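You operate a simulated robot arm through the tools that you are given. There is no shell and no other tool. Be economical: measure what you need, move in short steps, check, and stop when the job is done.

The job below is to be done with a simulated two-armed robot. You get a single attempt, and the scene is never put back.

TASK
Form the violet circle into a bowl at 120 C.
Fine: put its tray back; the slide ends pulled out; the other two trays stay.
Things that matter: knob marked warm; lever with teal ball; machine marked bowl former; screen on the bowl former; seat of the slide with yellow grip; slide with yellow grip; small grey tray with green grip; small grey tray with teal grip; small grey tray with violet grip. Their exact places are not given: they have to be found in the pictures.

The check looks at the end state, three seconds after you hand in, the way a careful person would. Anything else that was tipped, shoved, dropped, spilled or broken makes it a failure.

THE ROBOT
Two 7-joint arms with two-finger parallel grippers on one trunk, on a base that drives. Base frame: it is fixed to the floor where the robot stands at the start and does not move with it; the origin is under the middle of the robot, x ahead of it, y to its left, z up. Readings come in mm, degrees, newtons and seconds.
The left shoulder is at the start at [93, 171, 1208], the right one opposite. With the tool pointing down near the work surface each hand reaches from about 100 to 860 mm from the robot's upright axis, wherever it stands, measured 20 degrees to its own side. Places, roughly: knob marked warm [500, 200, 800]; lever with teal ball [600, 0, 1000]; machine marked bowl former [600, 200, 900]; screen on the bowl former [600, 100, 1000]; seat of the slide with yellow grip [600, 200, 800]; slide with yellow grip [600, 200, 800]. Payload 4.4 kg a hand.
The tool frame of a hand sits at the grasp point between the pads (the TCP): z along the fingers, y along the line on which they close. The tips reach 23 mm beyond it. Largest opening 94 mm; finger width 38, thickness 10; the body of the gripper, 54 by 96 mm, starts 39 mm behind the TCP.
Orientation is that of the tool frame in the base frame, as [roll, pitch, yaw] about the fixed x, y, z axes, in that order (R = Rz(yaw) Ry(pitch) Rx(roll)). With the fingers straight down and closing along the base's y, the tool's x points along the base's -x, its y along +y and its z along -z.

THE INTERFACE
- The arms move only by the tool send_rows. It takes "left_steps", "right_steps" or both (then of equal length, played together; a hand with none holds still); each is one flat list of numbers, 7 for each row, row after row: the shift along the tool's x, y, z in mm, then the turn, a rotation vector about the tool's x, y, z in degrees, then the closure, from 0 (fully open) to 1 (shut). In form: [dx, dy, dz, rx, ry, rz, grip, dx, dy, dz, rx, ry, rz, grip, ...]. A call has 1 to 8 rows; each row is the pose to reach, as a shift and turn from the pose commanded when the call began, along the tool's axes at that moment. Each row takes 0.2 s and may step no farther than 50 mm and 8.6 degrees from the row before; otherwise, or with a gripper value out of range, the whole call is refused. A pose out of reach is approached as far as the arm can. The call stops where the force on the tool passes 40 N (or 10 N more than at its start, if that is more) or the arm is blocked; 0.2 s more then pass. Each finger travels about 72 mm/s and halts on what it meets, pressing with about 24 N; the grip force reading is that of the motor and also rises with nothing between the fingers. The clock runs only during rows and for 0.2 s after the last one: add rows that repeat a pose to give the fingers time. The reply holds the time, the measured pose of the TCP, the force on the tool along the base axes, the opening and the grip force, in the units named above and with some noise, with the torque about the TCP (base axes, N m) and any sound that the robot's microphone picked up.
- Cameras (640 x 400 px; columns grow to the right, rows downward): "scene" is now at [195.6, 49, 1372.2]; the picture's right is [0.37, -0.93, 0.00], its down [-0.36, -0.14, -0.92] and it looks along [0.86, 0.34, -0.38] (base axes); focal length 214 px, centre (320, 200). "left" rides on the left gripper at [86, -16, -74] in its tool frame; the picture's right is [0.18, 0.98, 0.00], its down [-0.58, 0.11, -0.81] and it looks along [-0.79, 0.15, 0.59] (tool axes); focal length 243 px, centre (320, 200). "right" rides on the right gripper at [87, 16, -75] in its tool frame; the picture's right is [-0.18, 0.98, 0.00], its down [-0.58, -0.11, -0.81] and it looks along [-0.79, -0.15, 0.59] (tool axes); focal length 243 px, centre (320, 200).
- camera(camera): a new picture of that camera. It takes no simulated time.
- lift_body(by): slides the trunk up (or, below 0, down) by that many mm; the arms and the scene camera ride with it, the base frame stays. It gives what a move gives, with no picture.
- base_move(legs): drives the robot by 1 to 6 legs, each [ahead, left, turn to the left] in mm, mm and degrees, along the robot's own axes; the way and the turn of a leg run together, so that a leg with both is an arc; at most 1500 mm and 180 degrees a leg. The arms and the cameras ride along, it lands a little off, and it stops where it bumps. It gives what a move gives.
- head_to(pan, tilt): turns the head with the scene camera to pan (to the left, within 80 degrees either way) and tilt (down, from -29 to 69), counted from straight ahead of the robot. It gives what a move gives.
- pixel_to_xyz(camera, pixels): for up to 12 pixels [column, row] of the newest picture of that camera ("zoom" is the newest enlarged one), the place [x, y, z] in the base frame of the surface seen there, good to about 3 mm, but the place of the scene camera against the robot may be out by one fixed shift of up to 25 mm in any direction. It takes no simulated time.
- inspect(camera, box): a new picture of the part [left, top, right, bottom] of that camera's present view, enlarged. It takes no simulated time.
- finish_job(): hands the job in; it is judged then, once.

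Keep the steps short. Do not move on a guess: measure, check each grasp and each placing, and mend mistakes. In all there are 80 turns and 78 pictures (those below and enlarged ones count). Leave the grippers open and the arms clear of the work at the hand-in unless told otherwise, and finish with a single line.

The tools are called as a command line: name --argument value ..., lists and objects as JSON in quotes. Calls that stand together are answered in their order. send_rows: Moves the arms, as the interface text tells. Its arguments: {"type":"object","properties":{"left_steps":{"type":"array"},"right_steps":{"type":"array"}},"required":[]} The other tools are called the same way: lift_body (by) slides the trunk up or down; base_move (legs) drives the base; head_to (pan, tilt) turns the head that bears the scene camera; camera (camera) takes a picture; pixel_to_xyz (camera, pixels) gives the place of the surface under pixels of a picture; inspect (camera, box) takes an enlarged picture of a part of a camera's view; finish_job () hands the job in.

At the start:

```text
time_s: 0.0
left_tool_pos: [454.7, 431.8, 1155.0]
left_ee_rot: [180.0, 0.1, -180.0]
left_wrist_force: [0.5, 0.3, -0.7]
left_ft_torque: [-0.02, 0.0, -0.01]
left_width: 93.8
left_grasp_force: 0.1
right_tool_pos: [316.5, 37.1, 1285.3]
right_ee_rot: [-180.0, -0.2, -179.9]
right_wrist_force: [0.4, -0.8, 0.2]
right_ft_torque: [0.0, -0.01, 0.0]
right_width: 94.0
right_grasp_force: 0.0
trunk travel left (down, up): [-219.0, 169.0]
robot x, y, heading: [0.7, -0.2, 0.1]
head pan, tilt: [21.6, 22.5]
```

scene: 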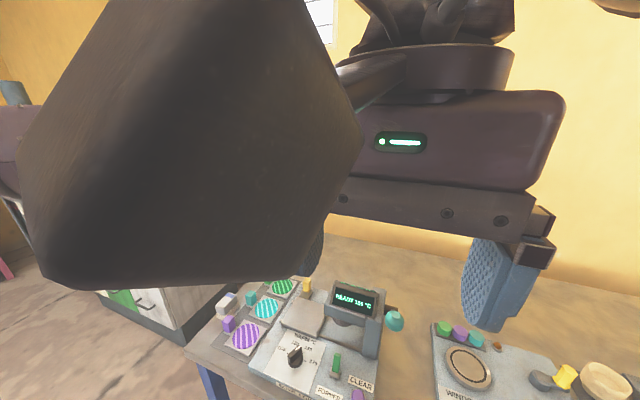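
right: 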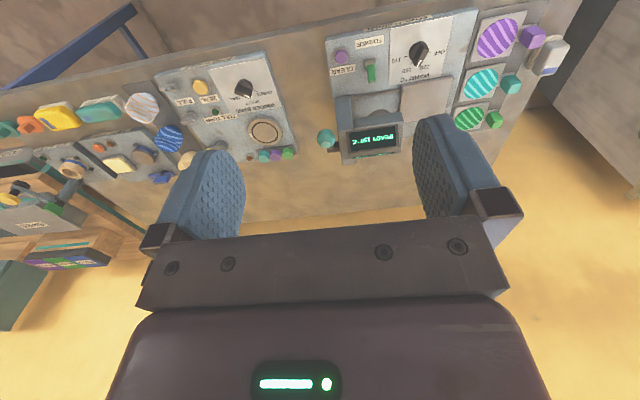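
left: 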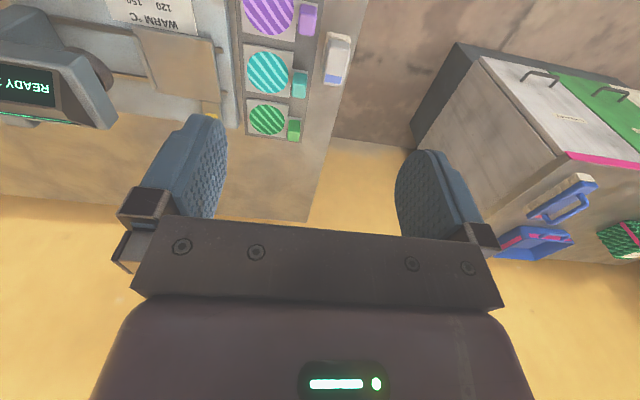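

The bowl former shows in the right picture around (400,90), with three trays beside it. I'll enlarge that part before moving anything.

inspect --camera "right" --box '[310, 0, 590, 175]'

inspect --camera "scene" --box '[180, 260, 420, 400]'

```text
2.29 times, centred on (450, 88) of right
```

zoom: 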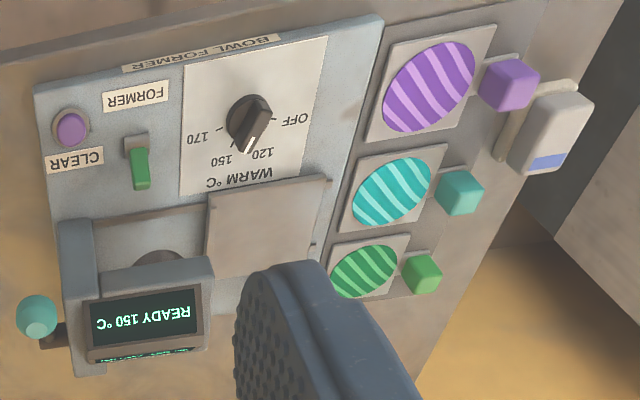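

```text
2.67 times, centred on (300, 330) of scene
```

zoom: 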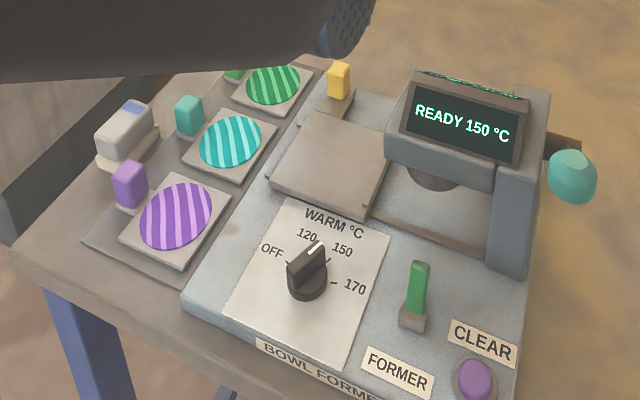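

Next, I measure the main parts with the right hand camera, which has no fixed shift.

pixel_to_xyz --camera "right" --pixels '[[418, 53], [533, 36], [498, 38], [511, 83], [494, 119], [426, 100], [326, 137], [371, 72], [341, 56], [547, 12], [375, 139], [459, 26]]'

pixel_to_xyz --camera "zoom" --pixels '[[306, 270], [128, 180], [176, 214], [190, 112], [338, 75], [330, 165], [575, 172], [418, 285], [474, 375], [440, 120], [105, 225], [430, 240]]'

```text
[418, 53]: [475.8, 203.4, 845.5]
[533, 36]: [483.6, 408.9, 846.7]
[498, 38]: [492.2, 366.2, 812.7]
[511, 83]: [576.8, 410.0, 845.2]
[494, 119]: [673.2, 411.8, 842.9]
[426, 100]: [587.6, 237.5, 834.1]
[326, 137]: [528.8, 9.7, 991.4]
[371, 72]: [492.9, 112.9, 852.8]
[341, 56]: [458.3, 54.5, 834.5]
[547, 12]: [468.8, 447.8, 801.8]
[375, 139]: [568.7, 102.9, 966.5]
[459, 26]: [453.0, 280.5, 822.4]
```

```text
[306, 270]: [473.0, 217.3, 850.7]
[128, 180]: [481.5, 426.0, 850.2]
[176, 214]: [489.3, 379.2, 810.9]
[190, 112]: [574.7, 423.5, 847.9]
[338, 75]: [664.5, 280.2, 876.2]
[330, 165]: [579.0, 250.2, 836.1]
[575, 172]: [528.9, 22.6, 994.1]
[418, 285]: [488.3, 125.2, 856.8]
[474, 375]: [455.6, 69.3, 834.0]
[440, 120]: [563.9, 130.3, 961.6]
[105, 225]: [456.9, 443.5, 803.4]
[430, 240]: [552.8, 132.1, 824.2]
```

The scene camera reads about 13 mm too far in y. The knob is at about (475,204,846). I'm moving the left hand to above the knob at z 1000 to read its marks closely.

send_rows --left_steps '[-3, -37, 26, 0, 0, 0, 0, -7, -74, 52, 0, 0, 0, 0, -10, -111, 78, 0, 0, 0, 0, -13, -148, 104, 0, 0, 0, 0, -17, -185, 130, 0, 0, 0, 0, -20, -222, 155, 0, 0, 0, 0]'

camera --camera "left"

camera --camera "scene"

```text
time_s: 1.4
left_tool_pos: [477.2, 207.0, 998.4]
left_ee_rot: [179.8, 0.0, 180.0]
left_wrist_force: [0.3, -0.8, -0.7]
left_ft_torque: [0.02, 0.04, -0.01]
left_width: 93.8
left_grasp_force: 0.1
right_tool_pos: [316.7, 36.2, 1284.7]
right_ee_rot: [180.0, -0.1, 179.9]
right_wrist_force: [-0.5, 0.8, -0.4]
right_ft_torque: [0.07, 0.02, 0.0]
right_width: 94.1
right_grasp_force: 0.1
trunk travel left (down, up): [-219.0, 169.0]
robot x, y, heading: [4.1, -2.2, -0.1]
head pan, tilt: [21.6, 22.5]
```

```text
72 pictures are left
```

left: 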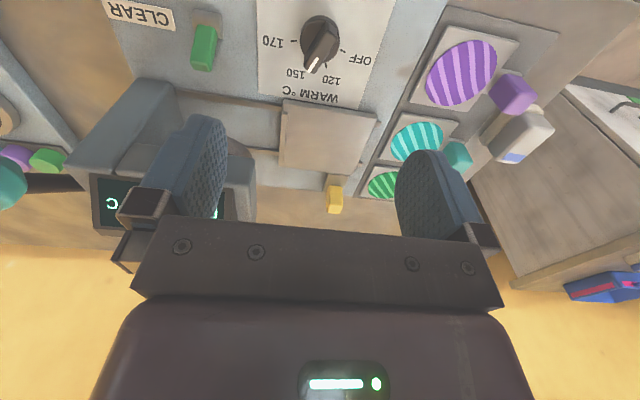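

```text
71 pictures are left
```

scene: 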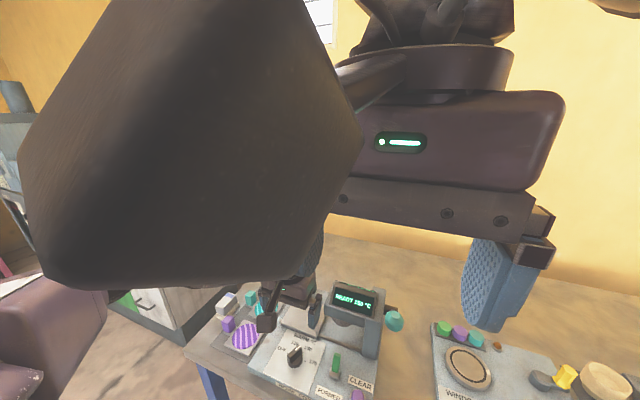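

The thing blocking the scene camera is the right arm. I'll enlarge the knob.

inspect --camera "left" --box '[250, 0, 410, 110]'

inspect --camera "scene" --box '[260, 330, 340, 380]'

```text
3.64 times, centred on (330, 55) of left
```

zoom: 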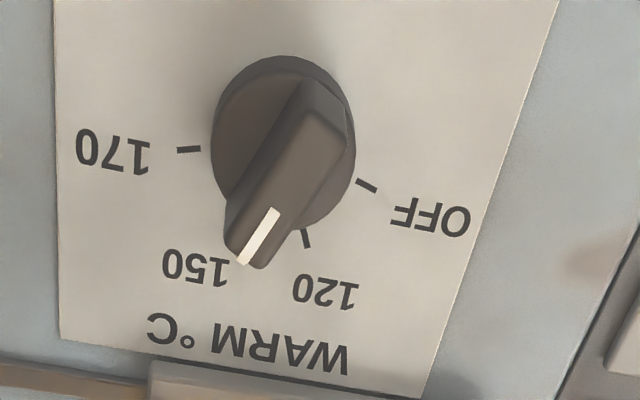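

```text
8.00 times, centred on (300, 355) of scene
```

zoom: 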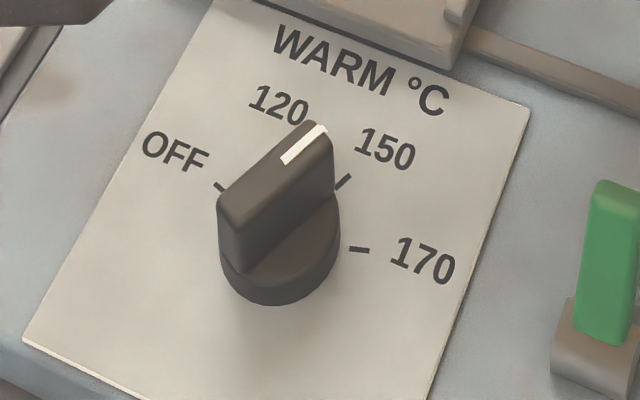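

I measure the ticks, pointer and ridge in the left picture.

pixel_to_xyz --camera "left" --pixels '[[342.6, 51], [326.2, 65.6], [293.6, 41.2], [317.3, 58.6], [309.8, 71], [329, 33], [320, 48], [334, 200], [330, 110], [330, 185], [320, 125], [365, 115]]'

pixel_to_xyz --camera "zoom" --pixels '[[221, 187], [344, 182], [360, 250], [287, 158], [322, 130], [228, 200], [285, 290], [262, 105], [385, 150]]'

```text
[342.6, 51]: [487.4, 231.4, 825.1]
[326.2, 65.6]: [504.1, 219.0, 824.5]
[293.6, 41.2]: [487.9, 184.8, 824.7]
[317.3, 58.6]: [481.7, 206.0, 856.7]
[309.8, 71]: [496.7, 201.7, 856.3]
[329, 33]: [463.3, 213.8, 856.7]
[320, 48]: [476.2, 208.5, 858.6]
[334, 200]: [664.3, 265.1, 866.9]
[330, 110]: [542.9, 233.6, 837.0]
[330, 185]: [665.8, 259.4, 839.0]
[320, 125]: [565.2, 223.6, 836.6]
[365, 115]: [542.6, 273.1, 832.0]
```

```text
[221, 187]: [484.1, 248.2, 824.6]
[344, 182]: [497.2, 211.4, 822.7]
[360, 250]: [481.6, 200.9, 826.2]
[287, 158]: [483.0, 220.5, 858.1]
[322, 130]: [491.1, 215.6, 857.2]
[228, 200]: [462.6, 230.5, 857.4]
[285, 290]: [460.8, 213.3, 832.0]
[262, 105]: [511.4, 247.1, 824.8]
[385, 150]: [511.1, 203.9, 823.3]
```

The pointer is at −22° (150). The ticks are about 51° apart: 120 at +26° and OFF at +77°. I turn the left hand −22° to match the ridge and go down over it to TCP z 869.

send_rows --left_steps '[-1, 0, 40, 0, 0, 7.4, 0, -2, 1, 80, 0, 0, 14.8, 0, -3.5, 1, 110, 0, 0, 22, 0.3, -3.5, 1, 129, 0, 0, 22, 0.5, -3.5, 1, 129, 0, 0, 22, 0.5]'

camera --camera "left"

```text
time_s: 2.6
left_tool_pos: [478.3, 209.1, 869.9]
left_ee_rot: [-180.0, -0.1, 157.9]
left_wrist_force: [0.3, 0.0, 0.9]
left_ft_torque: [-0.02, -0.01, 0.01]
left_width: 47.1
left_grasp_force: 0.1
right_tool_pos: [315.7, 37.6, 1283.7]
right_ee_rot: [180.0, -0.1, -180.0]
right_wrist_force: [-0.5, -0.7, 0.3]
right_ft_torque: [-0.01, 0.01, 0.0]
right_width: 94.1
right_grasp_force: 0.0
trunk travel left (down, up): [-219.0, 169.0]
robot x, y, heading: [0.8, -0.4, -0.1]
head pan, tilt: [21.6, 22.5]
```

```text
68 pictures are left
```

left: 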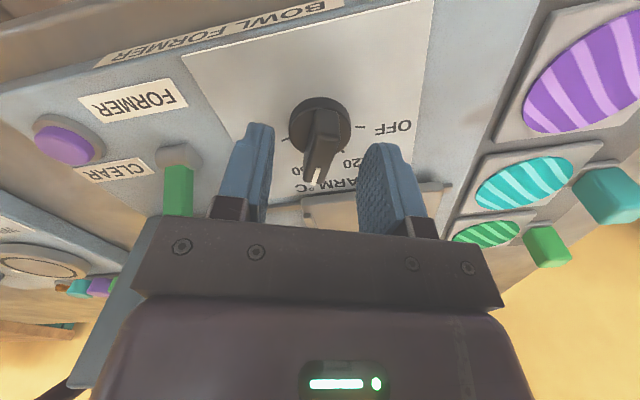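

The fingers straddle the ridge. I close on it.

send_rows --left_steps '[0, 0, 0, 0, 0, 0, 0.8, 0, 0, 0, 0, 0, 0, 1, 0, 0, 0, 0, 0, 0, 1, 0, 0, 0, 0, 0, 0, 1]'

```text
time_s: 3.6
left_tool_pos: [479.5, 208.7, 870.6]
left_ee_rot: [180.0, 0.0, 158.1]
left_wrist_force: [-0.2, 3.3, -1.0]
left_ft_torque: [0.03, -0.05, -0.01]
left_width: 13.1
left_grasp_force: 44.8
right_tool_pos: [315.5, 36.1, 1285.4]
right_ee_rot: [-180.0, -0.1, -180.0]
right_wrist_force: [-0.5, 0.6, -0.6]
right_ft_torque: [-0.02, -0.02, -0.01]
right_width: 94.1
right_grasp_force: 0.0
trunk travel left (down, up): [-219.0, 169.0]
robot x, y, heading: [-0.0, -2.6, 0.1]
head pan, tilt: [21.6, 22.5]
```

I hold the 13 mm ridge. I turn it +50° seen from above, which is −50° about tool z.

send_rows --left_steps '[0, 0, 0, 0, 0, -8.4, 1, 0, 0, 0, 0, 0, -16.8, 1, 0, 0, 0, 0, 0, -25.2, 1, 0, 0, 0, 0, 0, -33.6, 1, 0, 0, 0, 0, 0, -42, 1, 0, 0, 0, 0, 0, -50, 1, 0, 0, 0, 0, 0, -50, 1]'

inspect --camera "scene" --box '[240, 270, 420, 390]'

```text
time_s: 5.2
left_tool_pos: [479.1, 208.1, 869.1]
left_ee_rot: [-180.0, -0.2, -152.2]
left_wrist_force: [5.5, -30.5, -18.9]
left_ft_torque: [-0.71, 0.21, -0.03]
left_width: 12.9
left_grasp_force: 45.1
right_tool_pos: [317.0, 34.1, 1285.0]
right_ee_rot: [180.0, -0.2, 179.9]
right_wrist_force: [0.3, -0.5, -0.3]
right_ft_torque: [-0.01, -0.02, 0.0]
right_width: 93.8
right_grasp_force: 0.0
trunk travel left (down, up): [-219.0, 169.0]
robot x, y, heading: [1.5, 0.2, 0.1]
head pan, tilt: [21.6, 22.5]
```

```text
3.33 times, centred on (330, 330) of scene
```

zoom: 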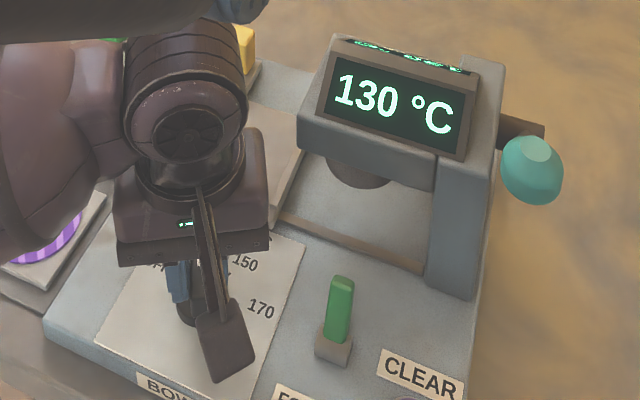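

The screen shows 130 °C and falling. I open and lift away, then check the knob.

send_rows --left_steps '[0, 0, 0, 0, 0, 0, 0.5, 0, 0, 0, 0, 0, 0, 0.3, 0, 0, -40, 0, 0, 8, 0, 0, 0, -85, 0, 0, 16, 0, 0, 0, -130, 0, 0, 22, 0, 0, 0, -150, 0, 0, 28, 0]'

camera --camera "left"

inspect --camera "scene" --box '[240, 270, 420, 390]'

```text
time_s: 6.6
left_tool_pos: [478.5, 211.6, 1020.8]
left_ee_rot: [179.9, 0.1, 179.8]
left_wrist_force: [0.2, -0.3, 0.3]
left_ft_torque: [0.0, -0.04, 0.0]
left_width: 94.3
left_grasp_force: 0.1
right_tool_pos: [315.1, 36.2, 1285.7]
right_ee_rot: [179.9, -0.2, -180.0]
right_wrist_force: [0.3, -0.1, -0.4]
right_ft_torque: [0.0, -0.01, -0.04]
right_width: 93.9
right_grasp_force: 0.0
trunk travel left (down, up): [-219.0, 169.0]
robot x, y, heading: [-2.9, 1.3, -0.0]
head pan, tilt: [21.6, 22.5]
```

```text
66 pictures are left
```

left: 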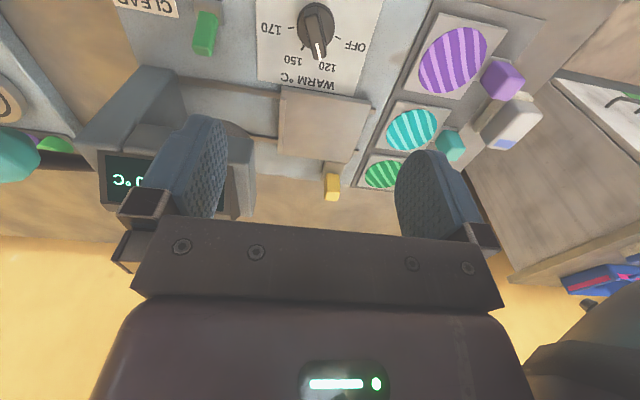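

```text
3.33 times, centred on (330, 330) of scene
```

zoom: 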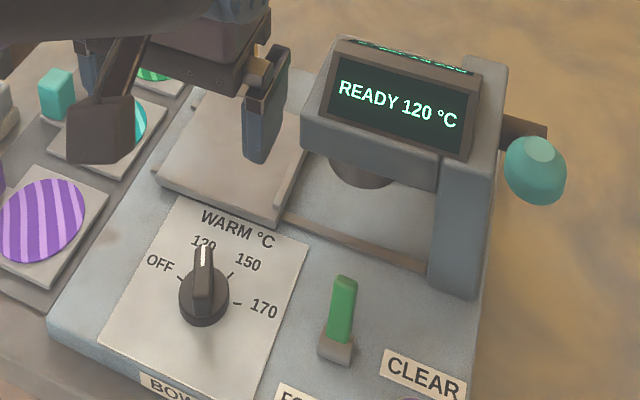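

The screen reads READY 120 °C and the knob points at 120. I'll now move the left hand near the violet tray to measure its grip closely.

send_rows --left_steps '[20, 42, 5, 0, 0, 0, 0, 40, 84, 10, 0, 0, 0, 0, 60, 126, 15, 0, 0, 0, 0, 80, 168, 20, 0, 0, 0, 0]'

inspect --camera "left" --box '[220, 20, 460, 170]'

camera --camera "left"

```text
time_s: 7.6
left_tool_pos: [396.2, 380.2, 1001.9]
left_ee_rot: [-179.9, 0.1, 179.9]
left_wrist_force: [-0.5, 0.0, -0.4]
left_ft_torque: [0.0, -0.03, -0.01]
left_width: 94.3
left_grasp_force: 0.2
right_tool_pos: [314.4, 36.6, 1286.2]
right_ee_rot: [180.0, 0.0, -180.0]
right_wrist_force: [0.0, -0.5, 0.6]
right_ft_torque: [0.01, 0.01, 0.01]
right_width: 94.1
right_grasp_force: 0.0
trunk travel left (down, up): [-219.0, 169.0]
robot x, y, heading: [1.9, -1.3, -0.1]
head pan, tilt: [21.6, 22.5]
```

```text
2.67 times, centred on (340, 95) of left
```

zoom: 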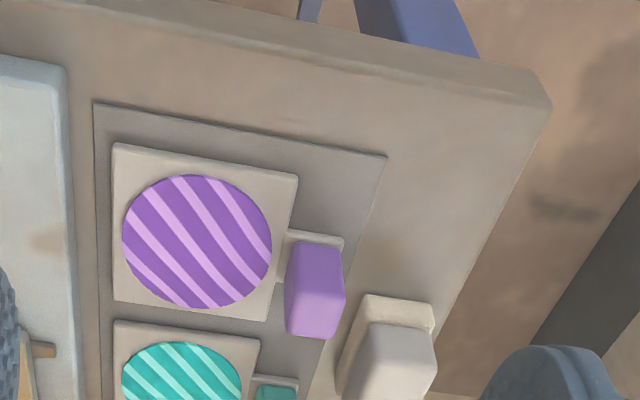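

```text
63 pictures are left
```

left: 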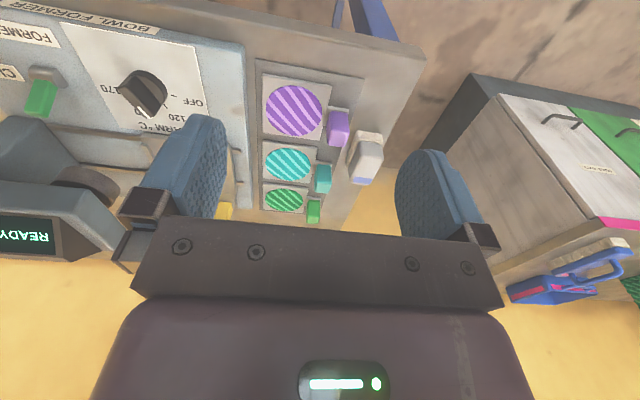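

pixel_to_xyz --camera "zoom" --pixels '[[118, 148], [293, 181], [265, 316], [118, 297], [197, 240], [302, 255], [335, 258], [315, 290], [292, 325], [332, 334], [288, 236], [340, 240]]'

pixel_to_xyz --camera "zoom" --pixels '[[302, 270], [338, 272], [302, 300], [338, 300], [400, 330], [370, 375], [430, 375], [370, 300], [430, 306], [98, 110], [380, 160], [345, 260]]'

```text
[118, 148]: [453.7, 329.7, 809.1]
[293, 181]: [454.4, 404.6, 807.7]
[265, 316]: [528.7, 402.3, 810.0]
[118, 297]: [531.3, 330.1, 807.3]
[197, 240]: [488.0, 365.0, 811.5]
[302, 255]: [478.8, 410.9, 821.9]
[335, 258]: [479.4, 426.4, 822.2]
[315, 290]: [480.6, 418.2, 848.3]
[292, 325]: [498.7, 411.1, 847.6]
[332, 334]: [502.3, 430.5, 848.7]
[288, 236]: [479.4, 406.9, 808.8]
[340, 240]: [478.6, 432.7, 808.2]
```

```text
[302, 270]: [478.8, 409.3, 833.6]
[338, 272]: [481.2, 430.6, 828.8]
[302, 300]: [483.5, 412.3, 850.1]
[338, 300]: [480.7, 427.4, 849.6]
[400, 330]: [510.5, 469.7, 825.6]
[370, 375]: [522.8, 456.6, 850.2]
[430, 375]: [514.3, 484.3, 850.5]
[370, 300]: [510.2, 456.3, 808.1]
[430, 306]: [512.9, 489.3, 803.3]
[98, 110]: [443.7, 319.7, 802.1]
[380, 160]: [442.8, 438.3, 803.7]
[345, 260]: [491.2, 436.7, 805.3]
```

The violet grip block is x 479–503, y 409–430, z up to 849, and the plate centre is (492,367). Next I look at the slide with the left hand, and move the right arm out of the scene view.

send_rows --left_steps '[-20, -30, 0, 0, 0, 0, 0, -40, -60, 0, 0, 0, 0, 0, -60, -90, 0, 0, 0, 0, 0, -80, -120, 0, 0, 0, 0, 0, -80, -120, 0, 0, 0, 0, 0, -80, -120, 0, 0, 0, 0, 0, -80, -120, 0, 0, 0, 0, 0]' --right_steps '[0, -45, 10, 0, 0, 0, 0, 0, -90, 20, 0, 0, 0, 0, 0, -135, 30, 0, 0, 0, 0, 0, -180, 40, 0, 0, 0, 0, 0, -225, 50, 0, 0, 0, 0, 0, -270, 60, 0, 0, 0, 0, 0, -315, 70, 0, 0, 0, 0]'

inspect --camera "left" --box '[220, 50, 430, 210]'

camera --camera "scene"

```text
time_s: 8.2
left_tool_pos: [429.8, 330.7, 1000.1]
left_ee_rot: [-180.0, 0.0, 179.9]
left_wrist_force: [-0.5, 0.6, 0.6]
left_ft_torque: [0.03, 0.02, -0.01]
left_width: 93.7
left_grasp_force: 0.0
right_tool_pos: [318.8, -35.8, 1268.2]
right_ee_rot: [179.7, 0.0, 178.7]
right_wrist_force: [12.7, 4.5, -6.8]
right_ft_torque: [-0.36, 0.35, -0.66]
right_width: 94.2
right_grasp_force: 0.0
trunk travel left (down, up): [-219.0, 169.0]
robot x, y, heading: [-0.7, -1.0, 0.3]
head pan, tilt: [21.6, 22.5]
stopped in row 2 (right hand): the force on the tool passed its limit at 52 N (the readings are from after the stop); the commanded pose is now the measured one
```

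```text
2.50 times, centred on (325, 130) of left
```

zoom: 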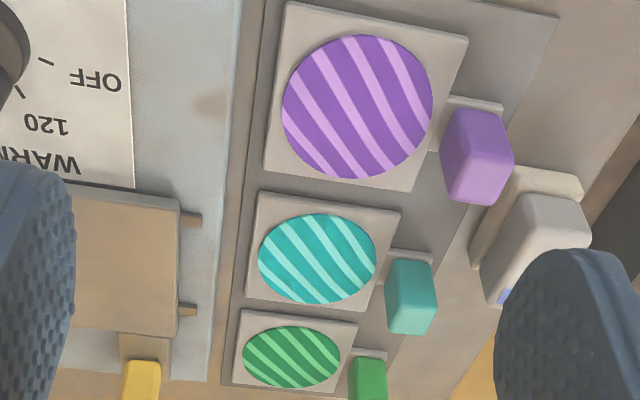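

```text
61 pictures are left
```

scene: 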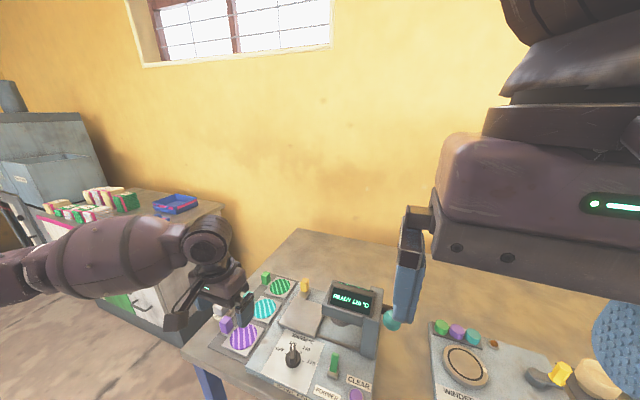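

The right hand met something at about y −36. I look through its camera and pan the head right to see what.

head_to --pan -25 --tilt 10

camera --camera "scene"

camera --camera "right"

```text
time_s: 9.3
left_tool_pos: [430.1, 330.2, 999.4]
left_ee_rot: [179.9, 0.0, 179.8]
left_wrist_force: [-0.2, 0.5, -1.1]
left_ft_torque: [-0.02, 0.0, 0.0]
left_width: 94.0
left_grasp_force: 0.1
right_tool_pos: [317.1, -35.5, 1268.4]
right_ee_rot: [179.8, 0.0, 178.9]
right_wrist_force: [-0.6, 0.5, -0.1]
right_ft_torque: [0.01, 0.01, 0.02]
right_width: 93.8
right_grasp_force: 0.0
trunk travel left (down, up): [-219.0, 169.0]
robot x, y, heading: [-1.5, -3.4, -0.3]
head pan, tilt: [-25.0, 10.0]
```

```text
60 pictures are left
```

scene: 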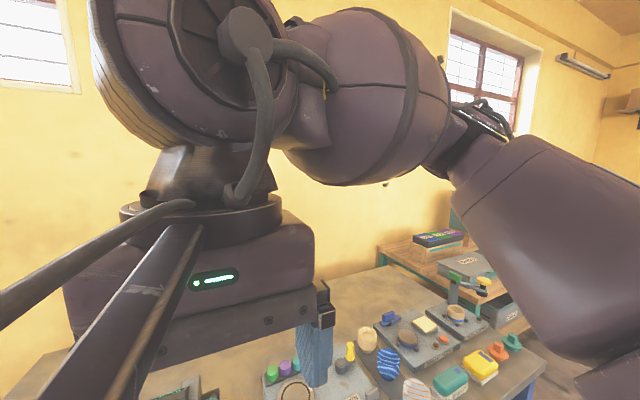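

```text
59 pictures are left
```

right: 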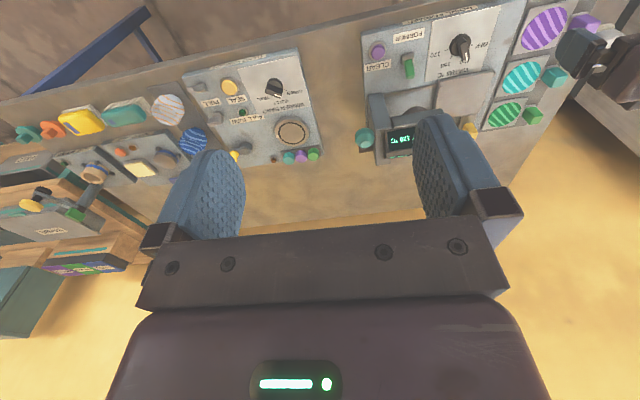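

Nothing on the bench is touched. The hand's camera strut sits close to the head, so it probably brushed that. I move the right hand forward first, then to the right.

send_rows --right_steps '[-40, 0, 0, 0, 0, 0, 0, -80, 0, 0, 0, 0, 0, 0, -110, -20, 0, 0, 0, 0, 0, -110, -60, 0, 0, 0, 0, 0, -110, -105, 0, 0, 0, 0, 0, -110, -150, 0, 0, 0, 0, 0, -110, -195, 0, 0, 0, 0, 0, -110, -240, 0, 0, 0, 0, 0]' --left_steps '[0, 0, 0, 0, 0, 0, 0, 0, 0, 0, 0, 0, 0, 0, -15, -20, 0, 0, 0, 0, 0, -30, -40, 0, 0, 0, 0, 0, -40, -60, 0, 0, 0, 0, 0, -50, -80, 0, 0, 0, 0, 0, -50, -80, 0, 0, 0, 0, 0, -50, -80, 0, 0, 0, 0, 0]'

head_to --pan 22 --tilt 40

camera --camera "scene"

inspect --camera "left" --box '[200, 40, 440, 210]'

```text
time_s: 11.1
left_tool_pos: [480.3, 249.1, 1001.6]
left_ee_rot: [180.0, 0.1, 179.9]
left_wrist_force: [-0.8, -0.6, -0.1]
left_ft_torque: [-0.01, -0.01, 0.02]
left_width: 93.8
left_grasp_force: 0.2
right_tool_pos: [419.8, -279.2, 1267.0]
right_ee_rot: [179.8, -0.2, 178.9]
right_wrist_force: [0.2, -0.4, 0.9]
right_ft_torque: [0.0, -0.01, -0.01]
right_width: 94.0
right_grasp_force: 0.0
trunk travel left (down, up): [-219.0, 169.0]
robot x, y, heading: [-4.3, -0.5, 0.3]
head pan, tilt: [-25.0, 10.0]
```

```text
time_s: 12.3
left_tool_pos: [480.9, 249.8, 1000.0]
left_ee_rot: [-180.0, -0.1, 179.9]
left_wrist_force: [0.1, -0.1, 0.1]
left_ft_torque: [0.05, 0.0, -0.01]
left_width: 94.0
left_grasp_force: 0.0
right_tool_pos: [421.7, -275.8, 1267.1]
right_ee_rot: [179.7, -0.2, 179.0]
right_wrist_force: [-0.4, -0.4, -0.7]
right_ft_torque: [-0.01, -0.02, -0.02]
right_width: 93.9
right_grasp_force: 0.2
trunk travel left (down, up): [-219.0, 169.0]
robot x, y, heading: [-0.2, 2.2, -0.2]
head pan, tilt: [22.0, 40.0]
```

```text
58 pictures are left
```

scene: 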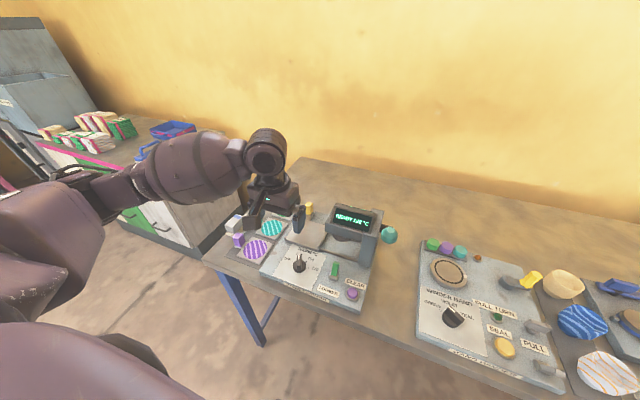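

```text
2.35 times, centred on (320, 125) of left
```

zoom: 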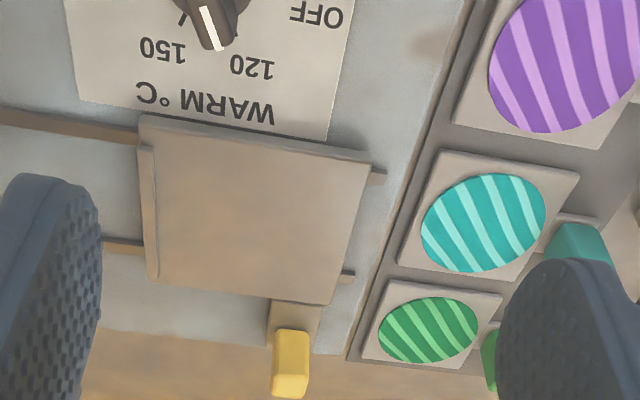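

Clear view of the slide now. I measure its corners, the low rib on its right edge, the yellow grip, and the rails.

pixel_to_xyz --camera "zoom" --pixels '[[148, 122], [366, 162], [332, 299], [160, 277], [146, 200], [165, 200], [250, 200], [300, 340], [295, 375], [280, 390], [303, 392], [350, 230]]'

pixel_to_xyz --camera "zoom" --pixels '[[60, 122], [120, 246], [378, 175], [349, 276], [100, 200], [295, 315], [277, 330], [308, 332], [275, 396], [305, 398], [150, 150], [395, 130]]'

inspect --camera "scene" --box '[220, 180, 420, 310]'

```text
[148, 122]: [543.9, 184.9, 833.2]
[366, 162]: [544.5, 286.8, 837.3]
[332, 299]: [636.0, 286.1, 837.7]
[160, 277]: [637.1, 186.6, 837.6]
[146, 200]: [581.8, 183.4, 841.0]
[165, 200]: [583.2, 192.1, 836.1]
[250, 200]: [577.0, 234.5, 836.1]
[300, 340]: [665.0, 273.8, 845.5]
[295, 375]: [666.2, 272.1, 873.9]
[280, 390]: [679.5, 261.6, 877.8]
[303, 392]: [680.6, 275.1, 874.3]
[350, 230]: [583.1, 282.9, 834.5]
```

```text
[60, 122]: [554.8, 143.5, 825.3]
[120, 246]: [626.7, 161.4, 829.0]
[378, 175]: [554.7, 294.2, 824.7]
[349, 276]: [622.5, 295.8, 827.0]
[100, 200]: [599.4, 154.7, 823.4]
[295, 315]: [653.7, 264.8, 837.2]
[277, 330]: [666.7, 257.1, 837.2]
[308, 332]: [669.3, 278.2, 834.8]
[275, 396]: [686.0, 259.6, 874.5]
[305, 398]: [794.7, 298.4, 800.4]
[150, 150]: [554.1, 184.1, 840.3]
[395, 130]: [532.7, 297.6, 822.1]
```

```text
3.08 times, centred on (320, 245) of scene
```

zoom: 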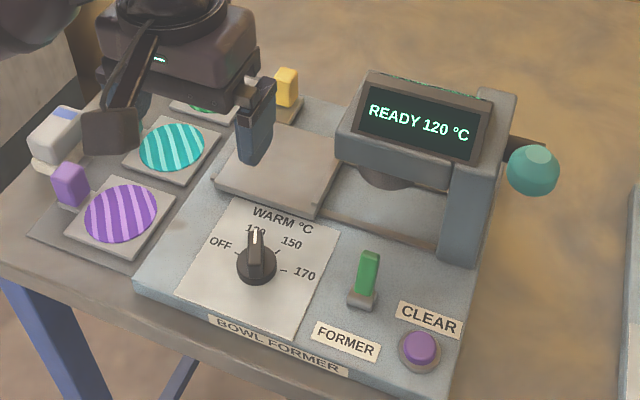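

The slide plate is x 544–637, y 184–287. I look closer for any seat outline or stops.

inspect --camera "left" --box '[240, 80, 350, 180]'

inspect --camera "scene" --box '[280, 210, 350, 255]'

```text
4.00 times, centred on (295, 130) of left
```

zoom: 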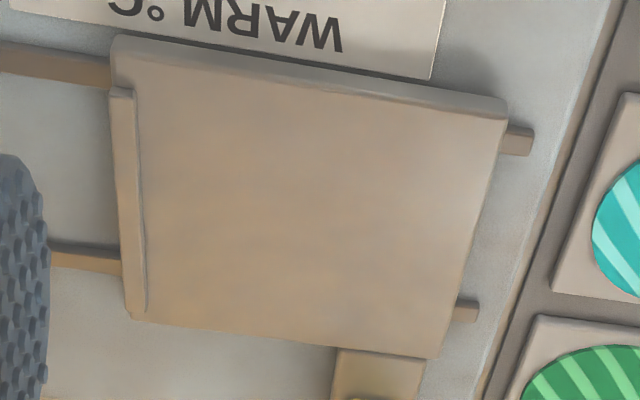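

```text
8.89 times, centred on (315, 232) of scene
```

zoom: 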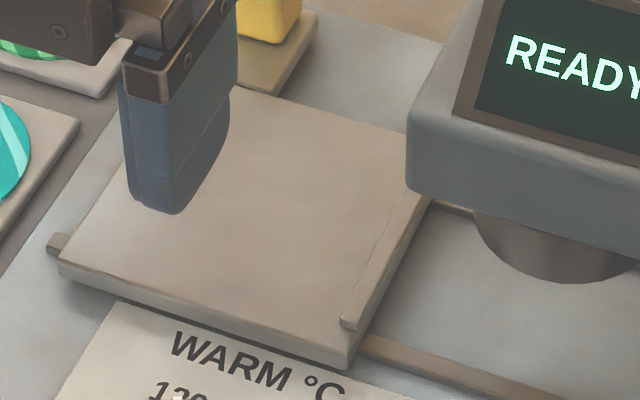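

The rib is a stop the length of the tray. I'll aim for a tray plate centre at (590.5, 231). Now I move over the violet grip half open, staying above it.

send_rows --left_steps '[-3, 43, 0, 0, 0, 0, 0.5, -6, 86, 0, 0, 0, 0, 0.5, -9, 129, 10, 0, 0, 0, 0.5, -10.5, 170, 30, 0, 0, 0, 0.5, -10.5, 170, 70, 0, 0, 0, 0.5, -10.5, 170, 100, 0, 0, 0, 0.5, -10.5, 170, 115, 0, 0, 0, 0.5]'

camera --camera "left"

```text
time_s: 13.9
left_tool_pos: [490.6, 420.1, 884.2]
left_ee_rot: [-179.9, 0.0, 179.9]
left_wrist_force: [0.0, 0.1, 1.0]
left_ft_torque: [-0.04, 0.02, -0.02]
left_width: 47.2
left_grasp_force: 0.0
right_tool_pos: [420.2, -277.9, 1266.9]
right_ee_rot: [179.6, -0.2, 178.9]
right_wrist_force: [-0.5, 0.7, 0.8]
right_ft_torque: [0.0, 0.0, 0.01]
right_width: 93.9
right_grasp_force: 0.0
trunk travel left (down, up): [-219.0, 169.0]
robot x, y, heading: [-0.1, 3.8, -0.0]
head pan, tilt: [22.0, 40.0]
```

```text
53 pictures are left
```

left: 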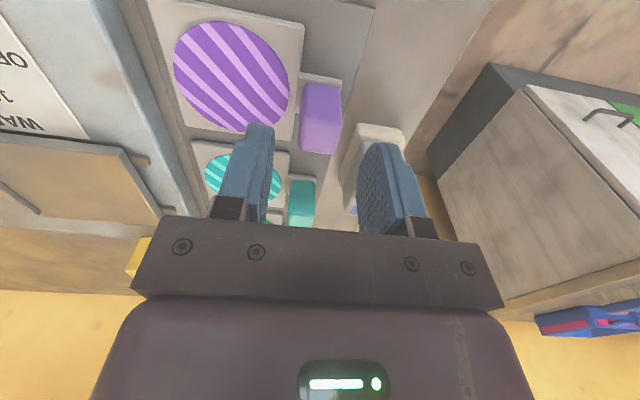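

pixel_to_xyz --camera "left" --pixels '[[304, 148], [336, 150], [308, 95], [338, 95], [320, 125], [366, 140], [352, 160], [383, 140]]'

```text
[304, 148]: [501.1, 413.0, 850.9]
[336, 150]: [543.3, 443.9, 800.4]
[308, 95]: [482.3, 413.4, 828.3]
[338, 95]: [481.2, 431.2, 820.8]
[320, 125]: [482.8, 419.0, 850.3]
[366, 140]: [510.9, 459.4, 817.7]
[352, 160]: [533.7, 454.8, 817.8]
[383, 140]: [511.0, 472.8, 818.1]
```

The block is confirmed at y 411–431. I narrow the opening a little, descend to z 841 and close.

send_rows --left_steps '[1, 0.5, 0, 0, 0, 0, 0.6, 1, 0.5, 25, 0, 0, 0, 0.6, 1, 0.5, 43, 0, 0, 0, 0.6, 1, 0.5, 43, 0, 0, 0, 1, 1, 0.5, 43, 0, 0, 0, 1, 1, 0.5, 43, 0, 0, 0, 1]'

camera --camera "left"

```text
time_s: 15.3
left_tool_pos: [490.8, 422.6, 843.7]
left_ee_rot: [180.0, 0.0, 179.9]
left_wrist_force: [0.1, 0.0, -0.4]
left_ft_torque: [0.07, -0.01, 0.01]
left_width: 23.3
left_grasp_force: 24.5
right_tool_pos: [420.7, -276.2, 1266.6]
right_ee_rot: [179.7, 0.0, 178.8]
right_wrist_force: [0.3, -0.5, -0.7]
right_ft_torque: [0.01, -0.02, 0.02]
right_width: 94.0
right_grasp_force: 0.1
trunk travel left (down, up): [-219.0, 169.0]
robot x, y, heading: [2.5, 3.8, -0.4]
head pan, tilt: [22.0, 40.0]
```

```text
52 pictures are left
```

left: 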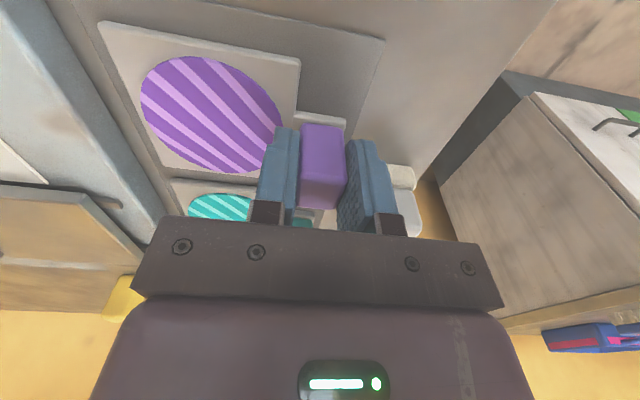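

Gripped (23 mm). I lift 55 mm and look.

send_rows --left_steps '[0, 0, -10, 0, 0, 0, 1, 0, 0, -25, 0, 0, 0, 1, 0, 0, -40, 0, 0, 0, 1, 0, 0, -55, 0, 0, 0, 1, 0, 0, -55, 0, 0, 0, 1]'

camera --camera "left"

```text
time_s: 16.5
left_tool_pos: [490.6, 421.5, 899.6]
left_ee_rot: [179.9, 0.0, 179.9]
left_wrist_force: [0.0, 1.1, -1.2]
left_ft_torque: [0.05, 0.0, -0.01]
left_width: 23.2
left_grasp_force: 24.2
right_tool_pos: [421.8, -276.3, 1266.6]
right_ee_rot: [179.7, -0.3, 178.9]
right_wrist_force: [0.2, -0.3, 0.2]
right_ft_torque: [0.0, -0.01, -0.01]
right_width: 93.8
right_grasp_force: 0.1
trunk travel left (down, up): [-219.0, 169.0]
robot x, y, heading: [0.0, -0.1, 0.1]
head pan, tilt: [22.0, 40.0]
```

```text
51 pictures are left
```

left: 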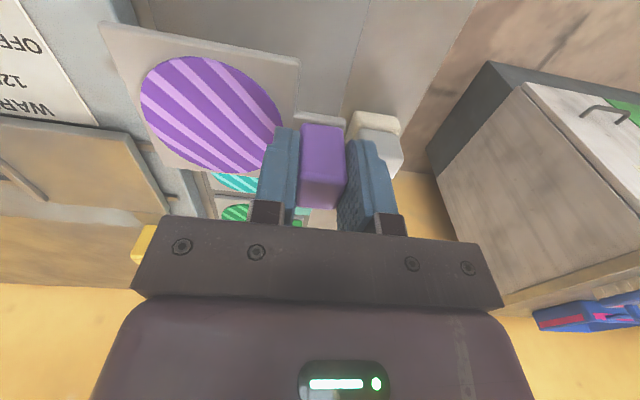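

The tray hangs level. I measure its corners in the hand to compute the placement.

pixel_to_xyz --camera "left" --pixels '[[104, 26], [297, 67], [170, 167], [220, 110], [286, 120], [200, 45], [125, 90], [345, 120]]'

send_rows --left_steps '[-25, -34, 0, 0, 0, 0, 1, -50, -68, 0, 0, 0, 0, 1, -75, -102, 0, 0, 0, 0, 1, -98.5, -136, 0, 0, 0, 0, 1, -98.5, -136, 0, 0, 0, 0, 1]'

camera --camera "left"

inspect --camera "scene" --box '[220, 180, 420, 310]'

```text
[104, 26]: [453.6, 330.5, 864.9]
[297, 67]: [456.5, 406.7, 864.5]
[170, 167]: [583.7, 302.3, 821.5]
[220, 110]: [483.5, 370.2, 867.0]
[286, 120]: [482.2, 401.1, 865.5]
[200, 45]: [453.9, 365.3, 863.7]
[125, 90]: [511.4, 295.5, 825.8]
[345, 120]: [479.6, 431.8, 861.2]
```

```text
time_s: 17.7
left_tool_pos: [587.5, 284.6, 896.1]
left_ee_rot: [-180.0, 0.0, 179.8]
left_wrist_force: [0.7, -0.1, -1.0]
left_ft_torque: [0.01, 0.03, 0.01]
left_width: 23.4
left_grasp_force: 23.8
right_tool_pos: [421.3, -276.3, 1267.5]
right_ee_rot: [179.7, -0.2, 178.9]
right_wrist_force: [-0.4, -0.2, 0.3]
right_ft_torque: [-0.02, -0.01, 0.01]
right_width: 93.9
right_grasp_force: 0.1
trunk travel left (down, up): [-219.0, 169.0]
robot x, y, heading: [3.4, 1.5, 0.1]
head pan, tilt: [22.0, 40.0]
```

```text
50 pictures are left
```

left: 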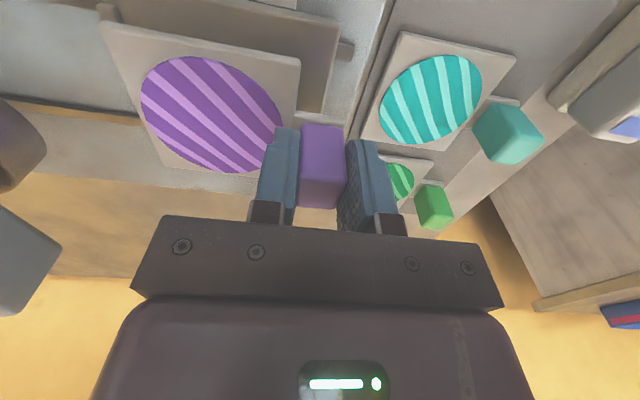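

```text
3.08 times, centred on (320, 245) of scene
```

zoom: 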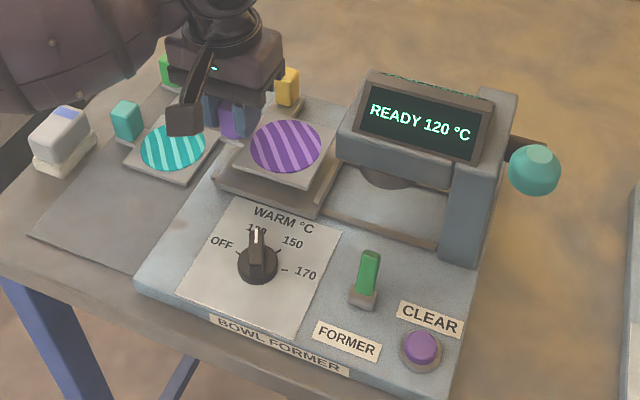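

I check where the tray sits against the slide edges before lowering.

pixel_to_xyz --camera "left" --pixels '[[107, 27], [297, 67], [220, 110], [100, 8], [328, 36], [345, 50], [115, 40], [310, 105]]'

pixel_to_xyz --camera "zoom" --pixels '[[238, 163], [303, 187], [285, 146], [336, 140], [215, 182], [318, 212], [337, 170], [420, 160], [395, 185], [345, 130]]'

```text
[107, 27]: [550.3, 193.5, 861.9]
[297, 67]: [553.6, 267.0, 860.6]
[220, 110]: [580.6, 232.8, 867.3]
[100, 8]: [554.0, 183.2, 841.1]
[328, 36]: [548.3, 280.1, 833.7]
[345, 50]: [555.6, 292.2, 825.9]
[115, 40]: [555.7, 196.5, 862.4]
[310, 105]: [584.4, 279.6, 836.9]
```

```text
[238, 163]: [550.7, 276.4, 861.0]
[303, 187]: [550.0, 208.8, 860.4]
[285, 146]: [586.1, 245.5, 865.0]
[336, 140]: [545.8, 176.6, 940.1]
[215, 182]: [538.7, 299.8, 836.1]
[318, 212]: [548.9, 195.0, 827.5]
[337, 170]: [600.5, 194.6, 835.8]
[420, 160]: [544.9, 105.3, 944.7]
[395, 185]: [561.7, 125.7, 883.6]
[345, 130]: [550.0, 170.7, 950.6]
```

The tray spans y 193–268 and starts at x 551, so it's centred at (590,231), clear of the rib. I lower it gently.

send_rows --left_steps '[0, 0, 8, 0, 0, 0, 1, 0, 0, 14, 0, 0, 0, 1, 0, 0, 18, 0, 0, 0, 1, 0, 0, 20, 0, 0, 0, 1, 0, 0, 20, 0, 0, 0, 1]'

```text
time_s: 18.9
left_tool_pos: [587.4, 285.2, 876.9]
left_ee_rot: [-179.9, 0.0, 179.9]
left_wrist_force: [-0.9, 0.2, -1.2]
left_ft_torque: [0.01, -0.01, -0.05]
left_width: 23.7
left_grasp_force: 24.6
right_tool_pos: [420.7, -275.9, 1267.0]
right_ee_rot: [179.7, -0.2, 178.9]
right_wrist_force: [-0.2, -0.2, -0.1]
right_ft_torque: [0.0, 0.04, 0.02]
right_width: 93.9
right_grasp_force: 0.0
trunk travel left (down, up): [-219.0, 169.0]
robot x, y, heading: [-1.1, 0.3, 0.0]
head pan, tilt: [22.0, 40.0]
```

No contact yet. I go down in 1–2 mm steps.

send_rows --left_steps '[0, 0, 1, 0, 0, 0, 1, 0, 0, 2, 0, 0, 0, 1, 0, 0, 3, 0, 0, 0, 1, 0, 0, 3, 0, 0, 0, 1]'

camera --camera "left"

```text
time_s: 19.9
left_tool_pos: [588.0, 285.7, 876.7]
left_ee_rot: [180.0, 0.2, 179.9]
left_wrist_force: [-2.0, 0.7, 13.6]
left_ft_torque: [-0.06, 0.38, -0.02]
left_width: 23.5
left_grasp_force: 24.2
right_tool_pos: [419.8, -277.4, 1267.1]
right_ee_rot: [179.7, 0.0, 178.9]
right_wrist_force: [0.6, -0.5, -0.2]
right_ft_torque: [-0.01, 0.02, -0.03]
right_width: 93.9
right_grasp_force: 0.2
trunk travel left (down, up): [-219.0, 169.0]
robot x, y, heading: [-1.1, -2.4, 0.0]
head pan, tilt: [22.0, 40.0]
```

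```text
48 pictures are left
```

left: 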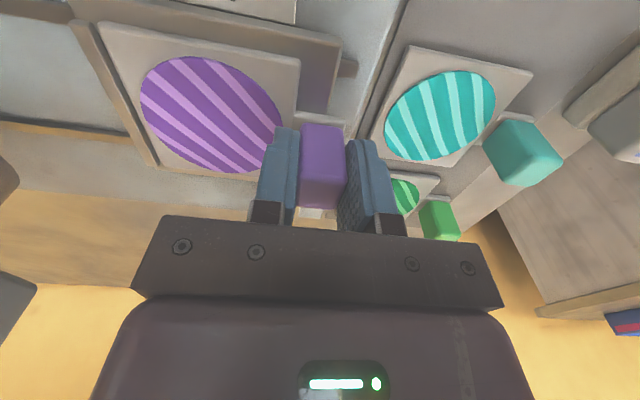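

Contact at 13.6 N: the tray rests on the slide just beside the rib. I ease up 2 mm, open partway and rise.

send_rows --left_steps '[0, 0, -2, 0, 0, 0, 1, 0, 0, -2, 0, 0, 0, 0.5, 0, 0, -2, 0, 0, 0, 0.5, 0, 0, -30, 0, 0, 0, 0.5, 0, 0, -70, 0, 0, 0, 0.5, 20, 0, -120, 0, 0, 0, 0.5, 60, 0, -130, 0, 0, 0, 0.5]'

camera --camera "left"

inspect --camera "scene" --box '[220, 180, 420, 310]'

```text
refused: row 6 steps farther than a row can; nothing moved
```

```text
47 pictures are left
```

left: 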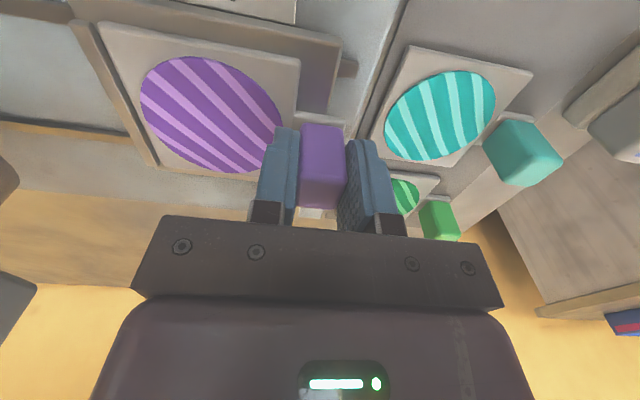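

```text
3.08 times, centred on (320, 245) of scene
```

zoom: 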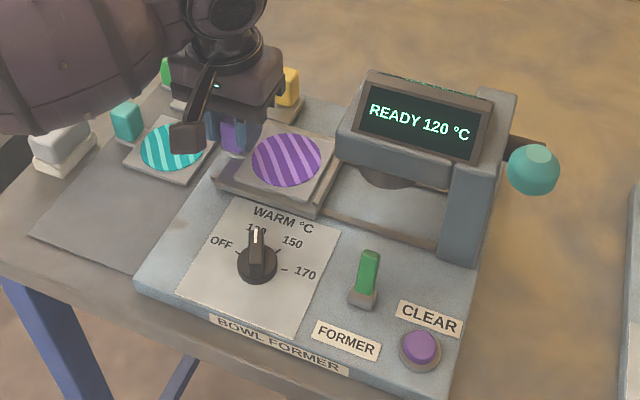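

One step was too long, so I resend with shorter ones.

send_rows --left_steps '[0, 0, -2, 0, 0, 0, 1, 0, 0, -2, 0, 0, 0, 0.5, 0, 0, -2, 0, 0, 0, 0.5, 0, 0, -30, 0, 0, 0, 0.5, 0, 0, -70, 0, 0, 0, 0.5, 20, 0, -110, 0, 0, 0, 0.5, 60, 0, -130, 0, 0, 0, 0.5]'

camera --camera "left"

```text
time_s: 21.5
left_tool_pos: [526.6, 284.6, 1006.3]
left_ee_rot: [-180.0, 0.1, 180.0]
left_wrist_force: [0.6, 0.6, 0.5]
left_ft_torque: [-0.03, -0.01, 0.01]
left_width: 47.2
left_grasp_force: 0.2
right_tool_pos: [420.3, -276.4, 1267.2]
right_ee_rot: [179.9, 0.0, 178.9]
right_wrist_force: [1.0, -0.9, -0.4]
right_ft_torque: [0.0, 0.04, 0.02]
right_width: 93.9
right_grasp_force: 0.0
trunk travel left (down, up): [-219.0, 169.0]
robot x, y, heading: [-1.3, -5.2, -0.1]
head pan, tilt: [22.0, 40.0]
```

```text
45 pictures are left
```

left: 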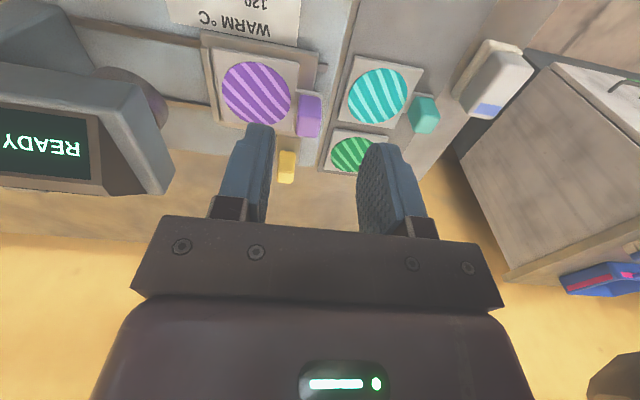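

The tray is seated. I measure it, the yellow grip, and the back of the housing, which the hand must clear when it pushes the slide.

pixel_to_xyz --camera "left" --pixels '[[214, 50], [298, 62], [257, 92], [285, 165], [280, 180], [294, 180], [168, 188], [135, 85], [105, 190], [140, 100], [60, 85], [310, 115]]'

inspect --camera "left" --box '[0, 20, 330, 220]'

```text
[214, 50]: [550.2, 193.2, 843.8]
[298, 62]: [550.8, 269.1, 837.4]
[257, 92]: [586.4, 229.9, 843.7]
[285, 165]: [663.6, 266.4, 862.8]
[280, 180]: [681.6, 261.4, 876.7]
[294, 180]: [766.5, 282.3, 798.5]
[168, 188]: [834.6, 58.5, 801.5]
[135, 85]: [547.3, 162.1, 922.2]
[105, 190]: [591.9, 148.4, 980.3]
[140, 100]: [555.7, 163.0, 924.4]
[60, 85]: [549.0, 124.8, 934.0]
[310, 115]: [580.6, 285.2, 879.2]
```

```text
1.94 times, centred on (165, 120) of left
```

zoom: 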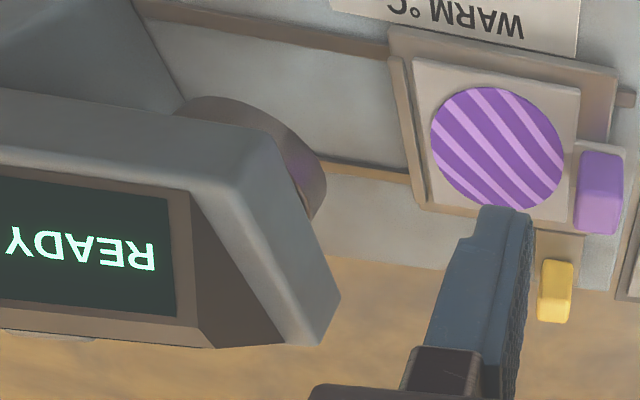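

pixel_to_xyz --camera "zoom" --pixels '[[334, 298], [318, 340], [275, 340], [215, 103], [322, 180], [305, 210], [270, 120], [300, 300], [230, 190], [560, 290], [570, 265], [542, 265]]'

```text
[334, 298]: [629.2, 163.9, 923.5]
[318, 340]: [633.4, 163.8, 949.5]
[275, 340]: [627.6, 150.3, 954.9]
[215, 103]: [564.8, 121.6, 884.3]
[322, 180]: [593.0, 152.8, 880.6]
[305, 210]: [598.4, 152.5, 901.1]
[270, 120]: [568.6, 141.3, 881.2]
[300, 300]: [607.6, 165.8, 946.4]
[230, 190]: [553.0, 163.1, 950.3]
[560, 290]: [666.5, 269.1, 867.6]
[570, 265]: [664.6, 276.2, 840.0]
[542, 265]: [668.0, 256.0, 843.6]
```

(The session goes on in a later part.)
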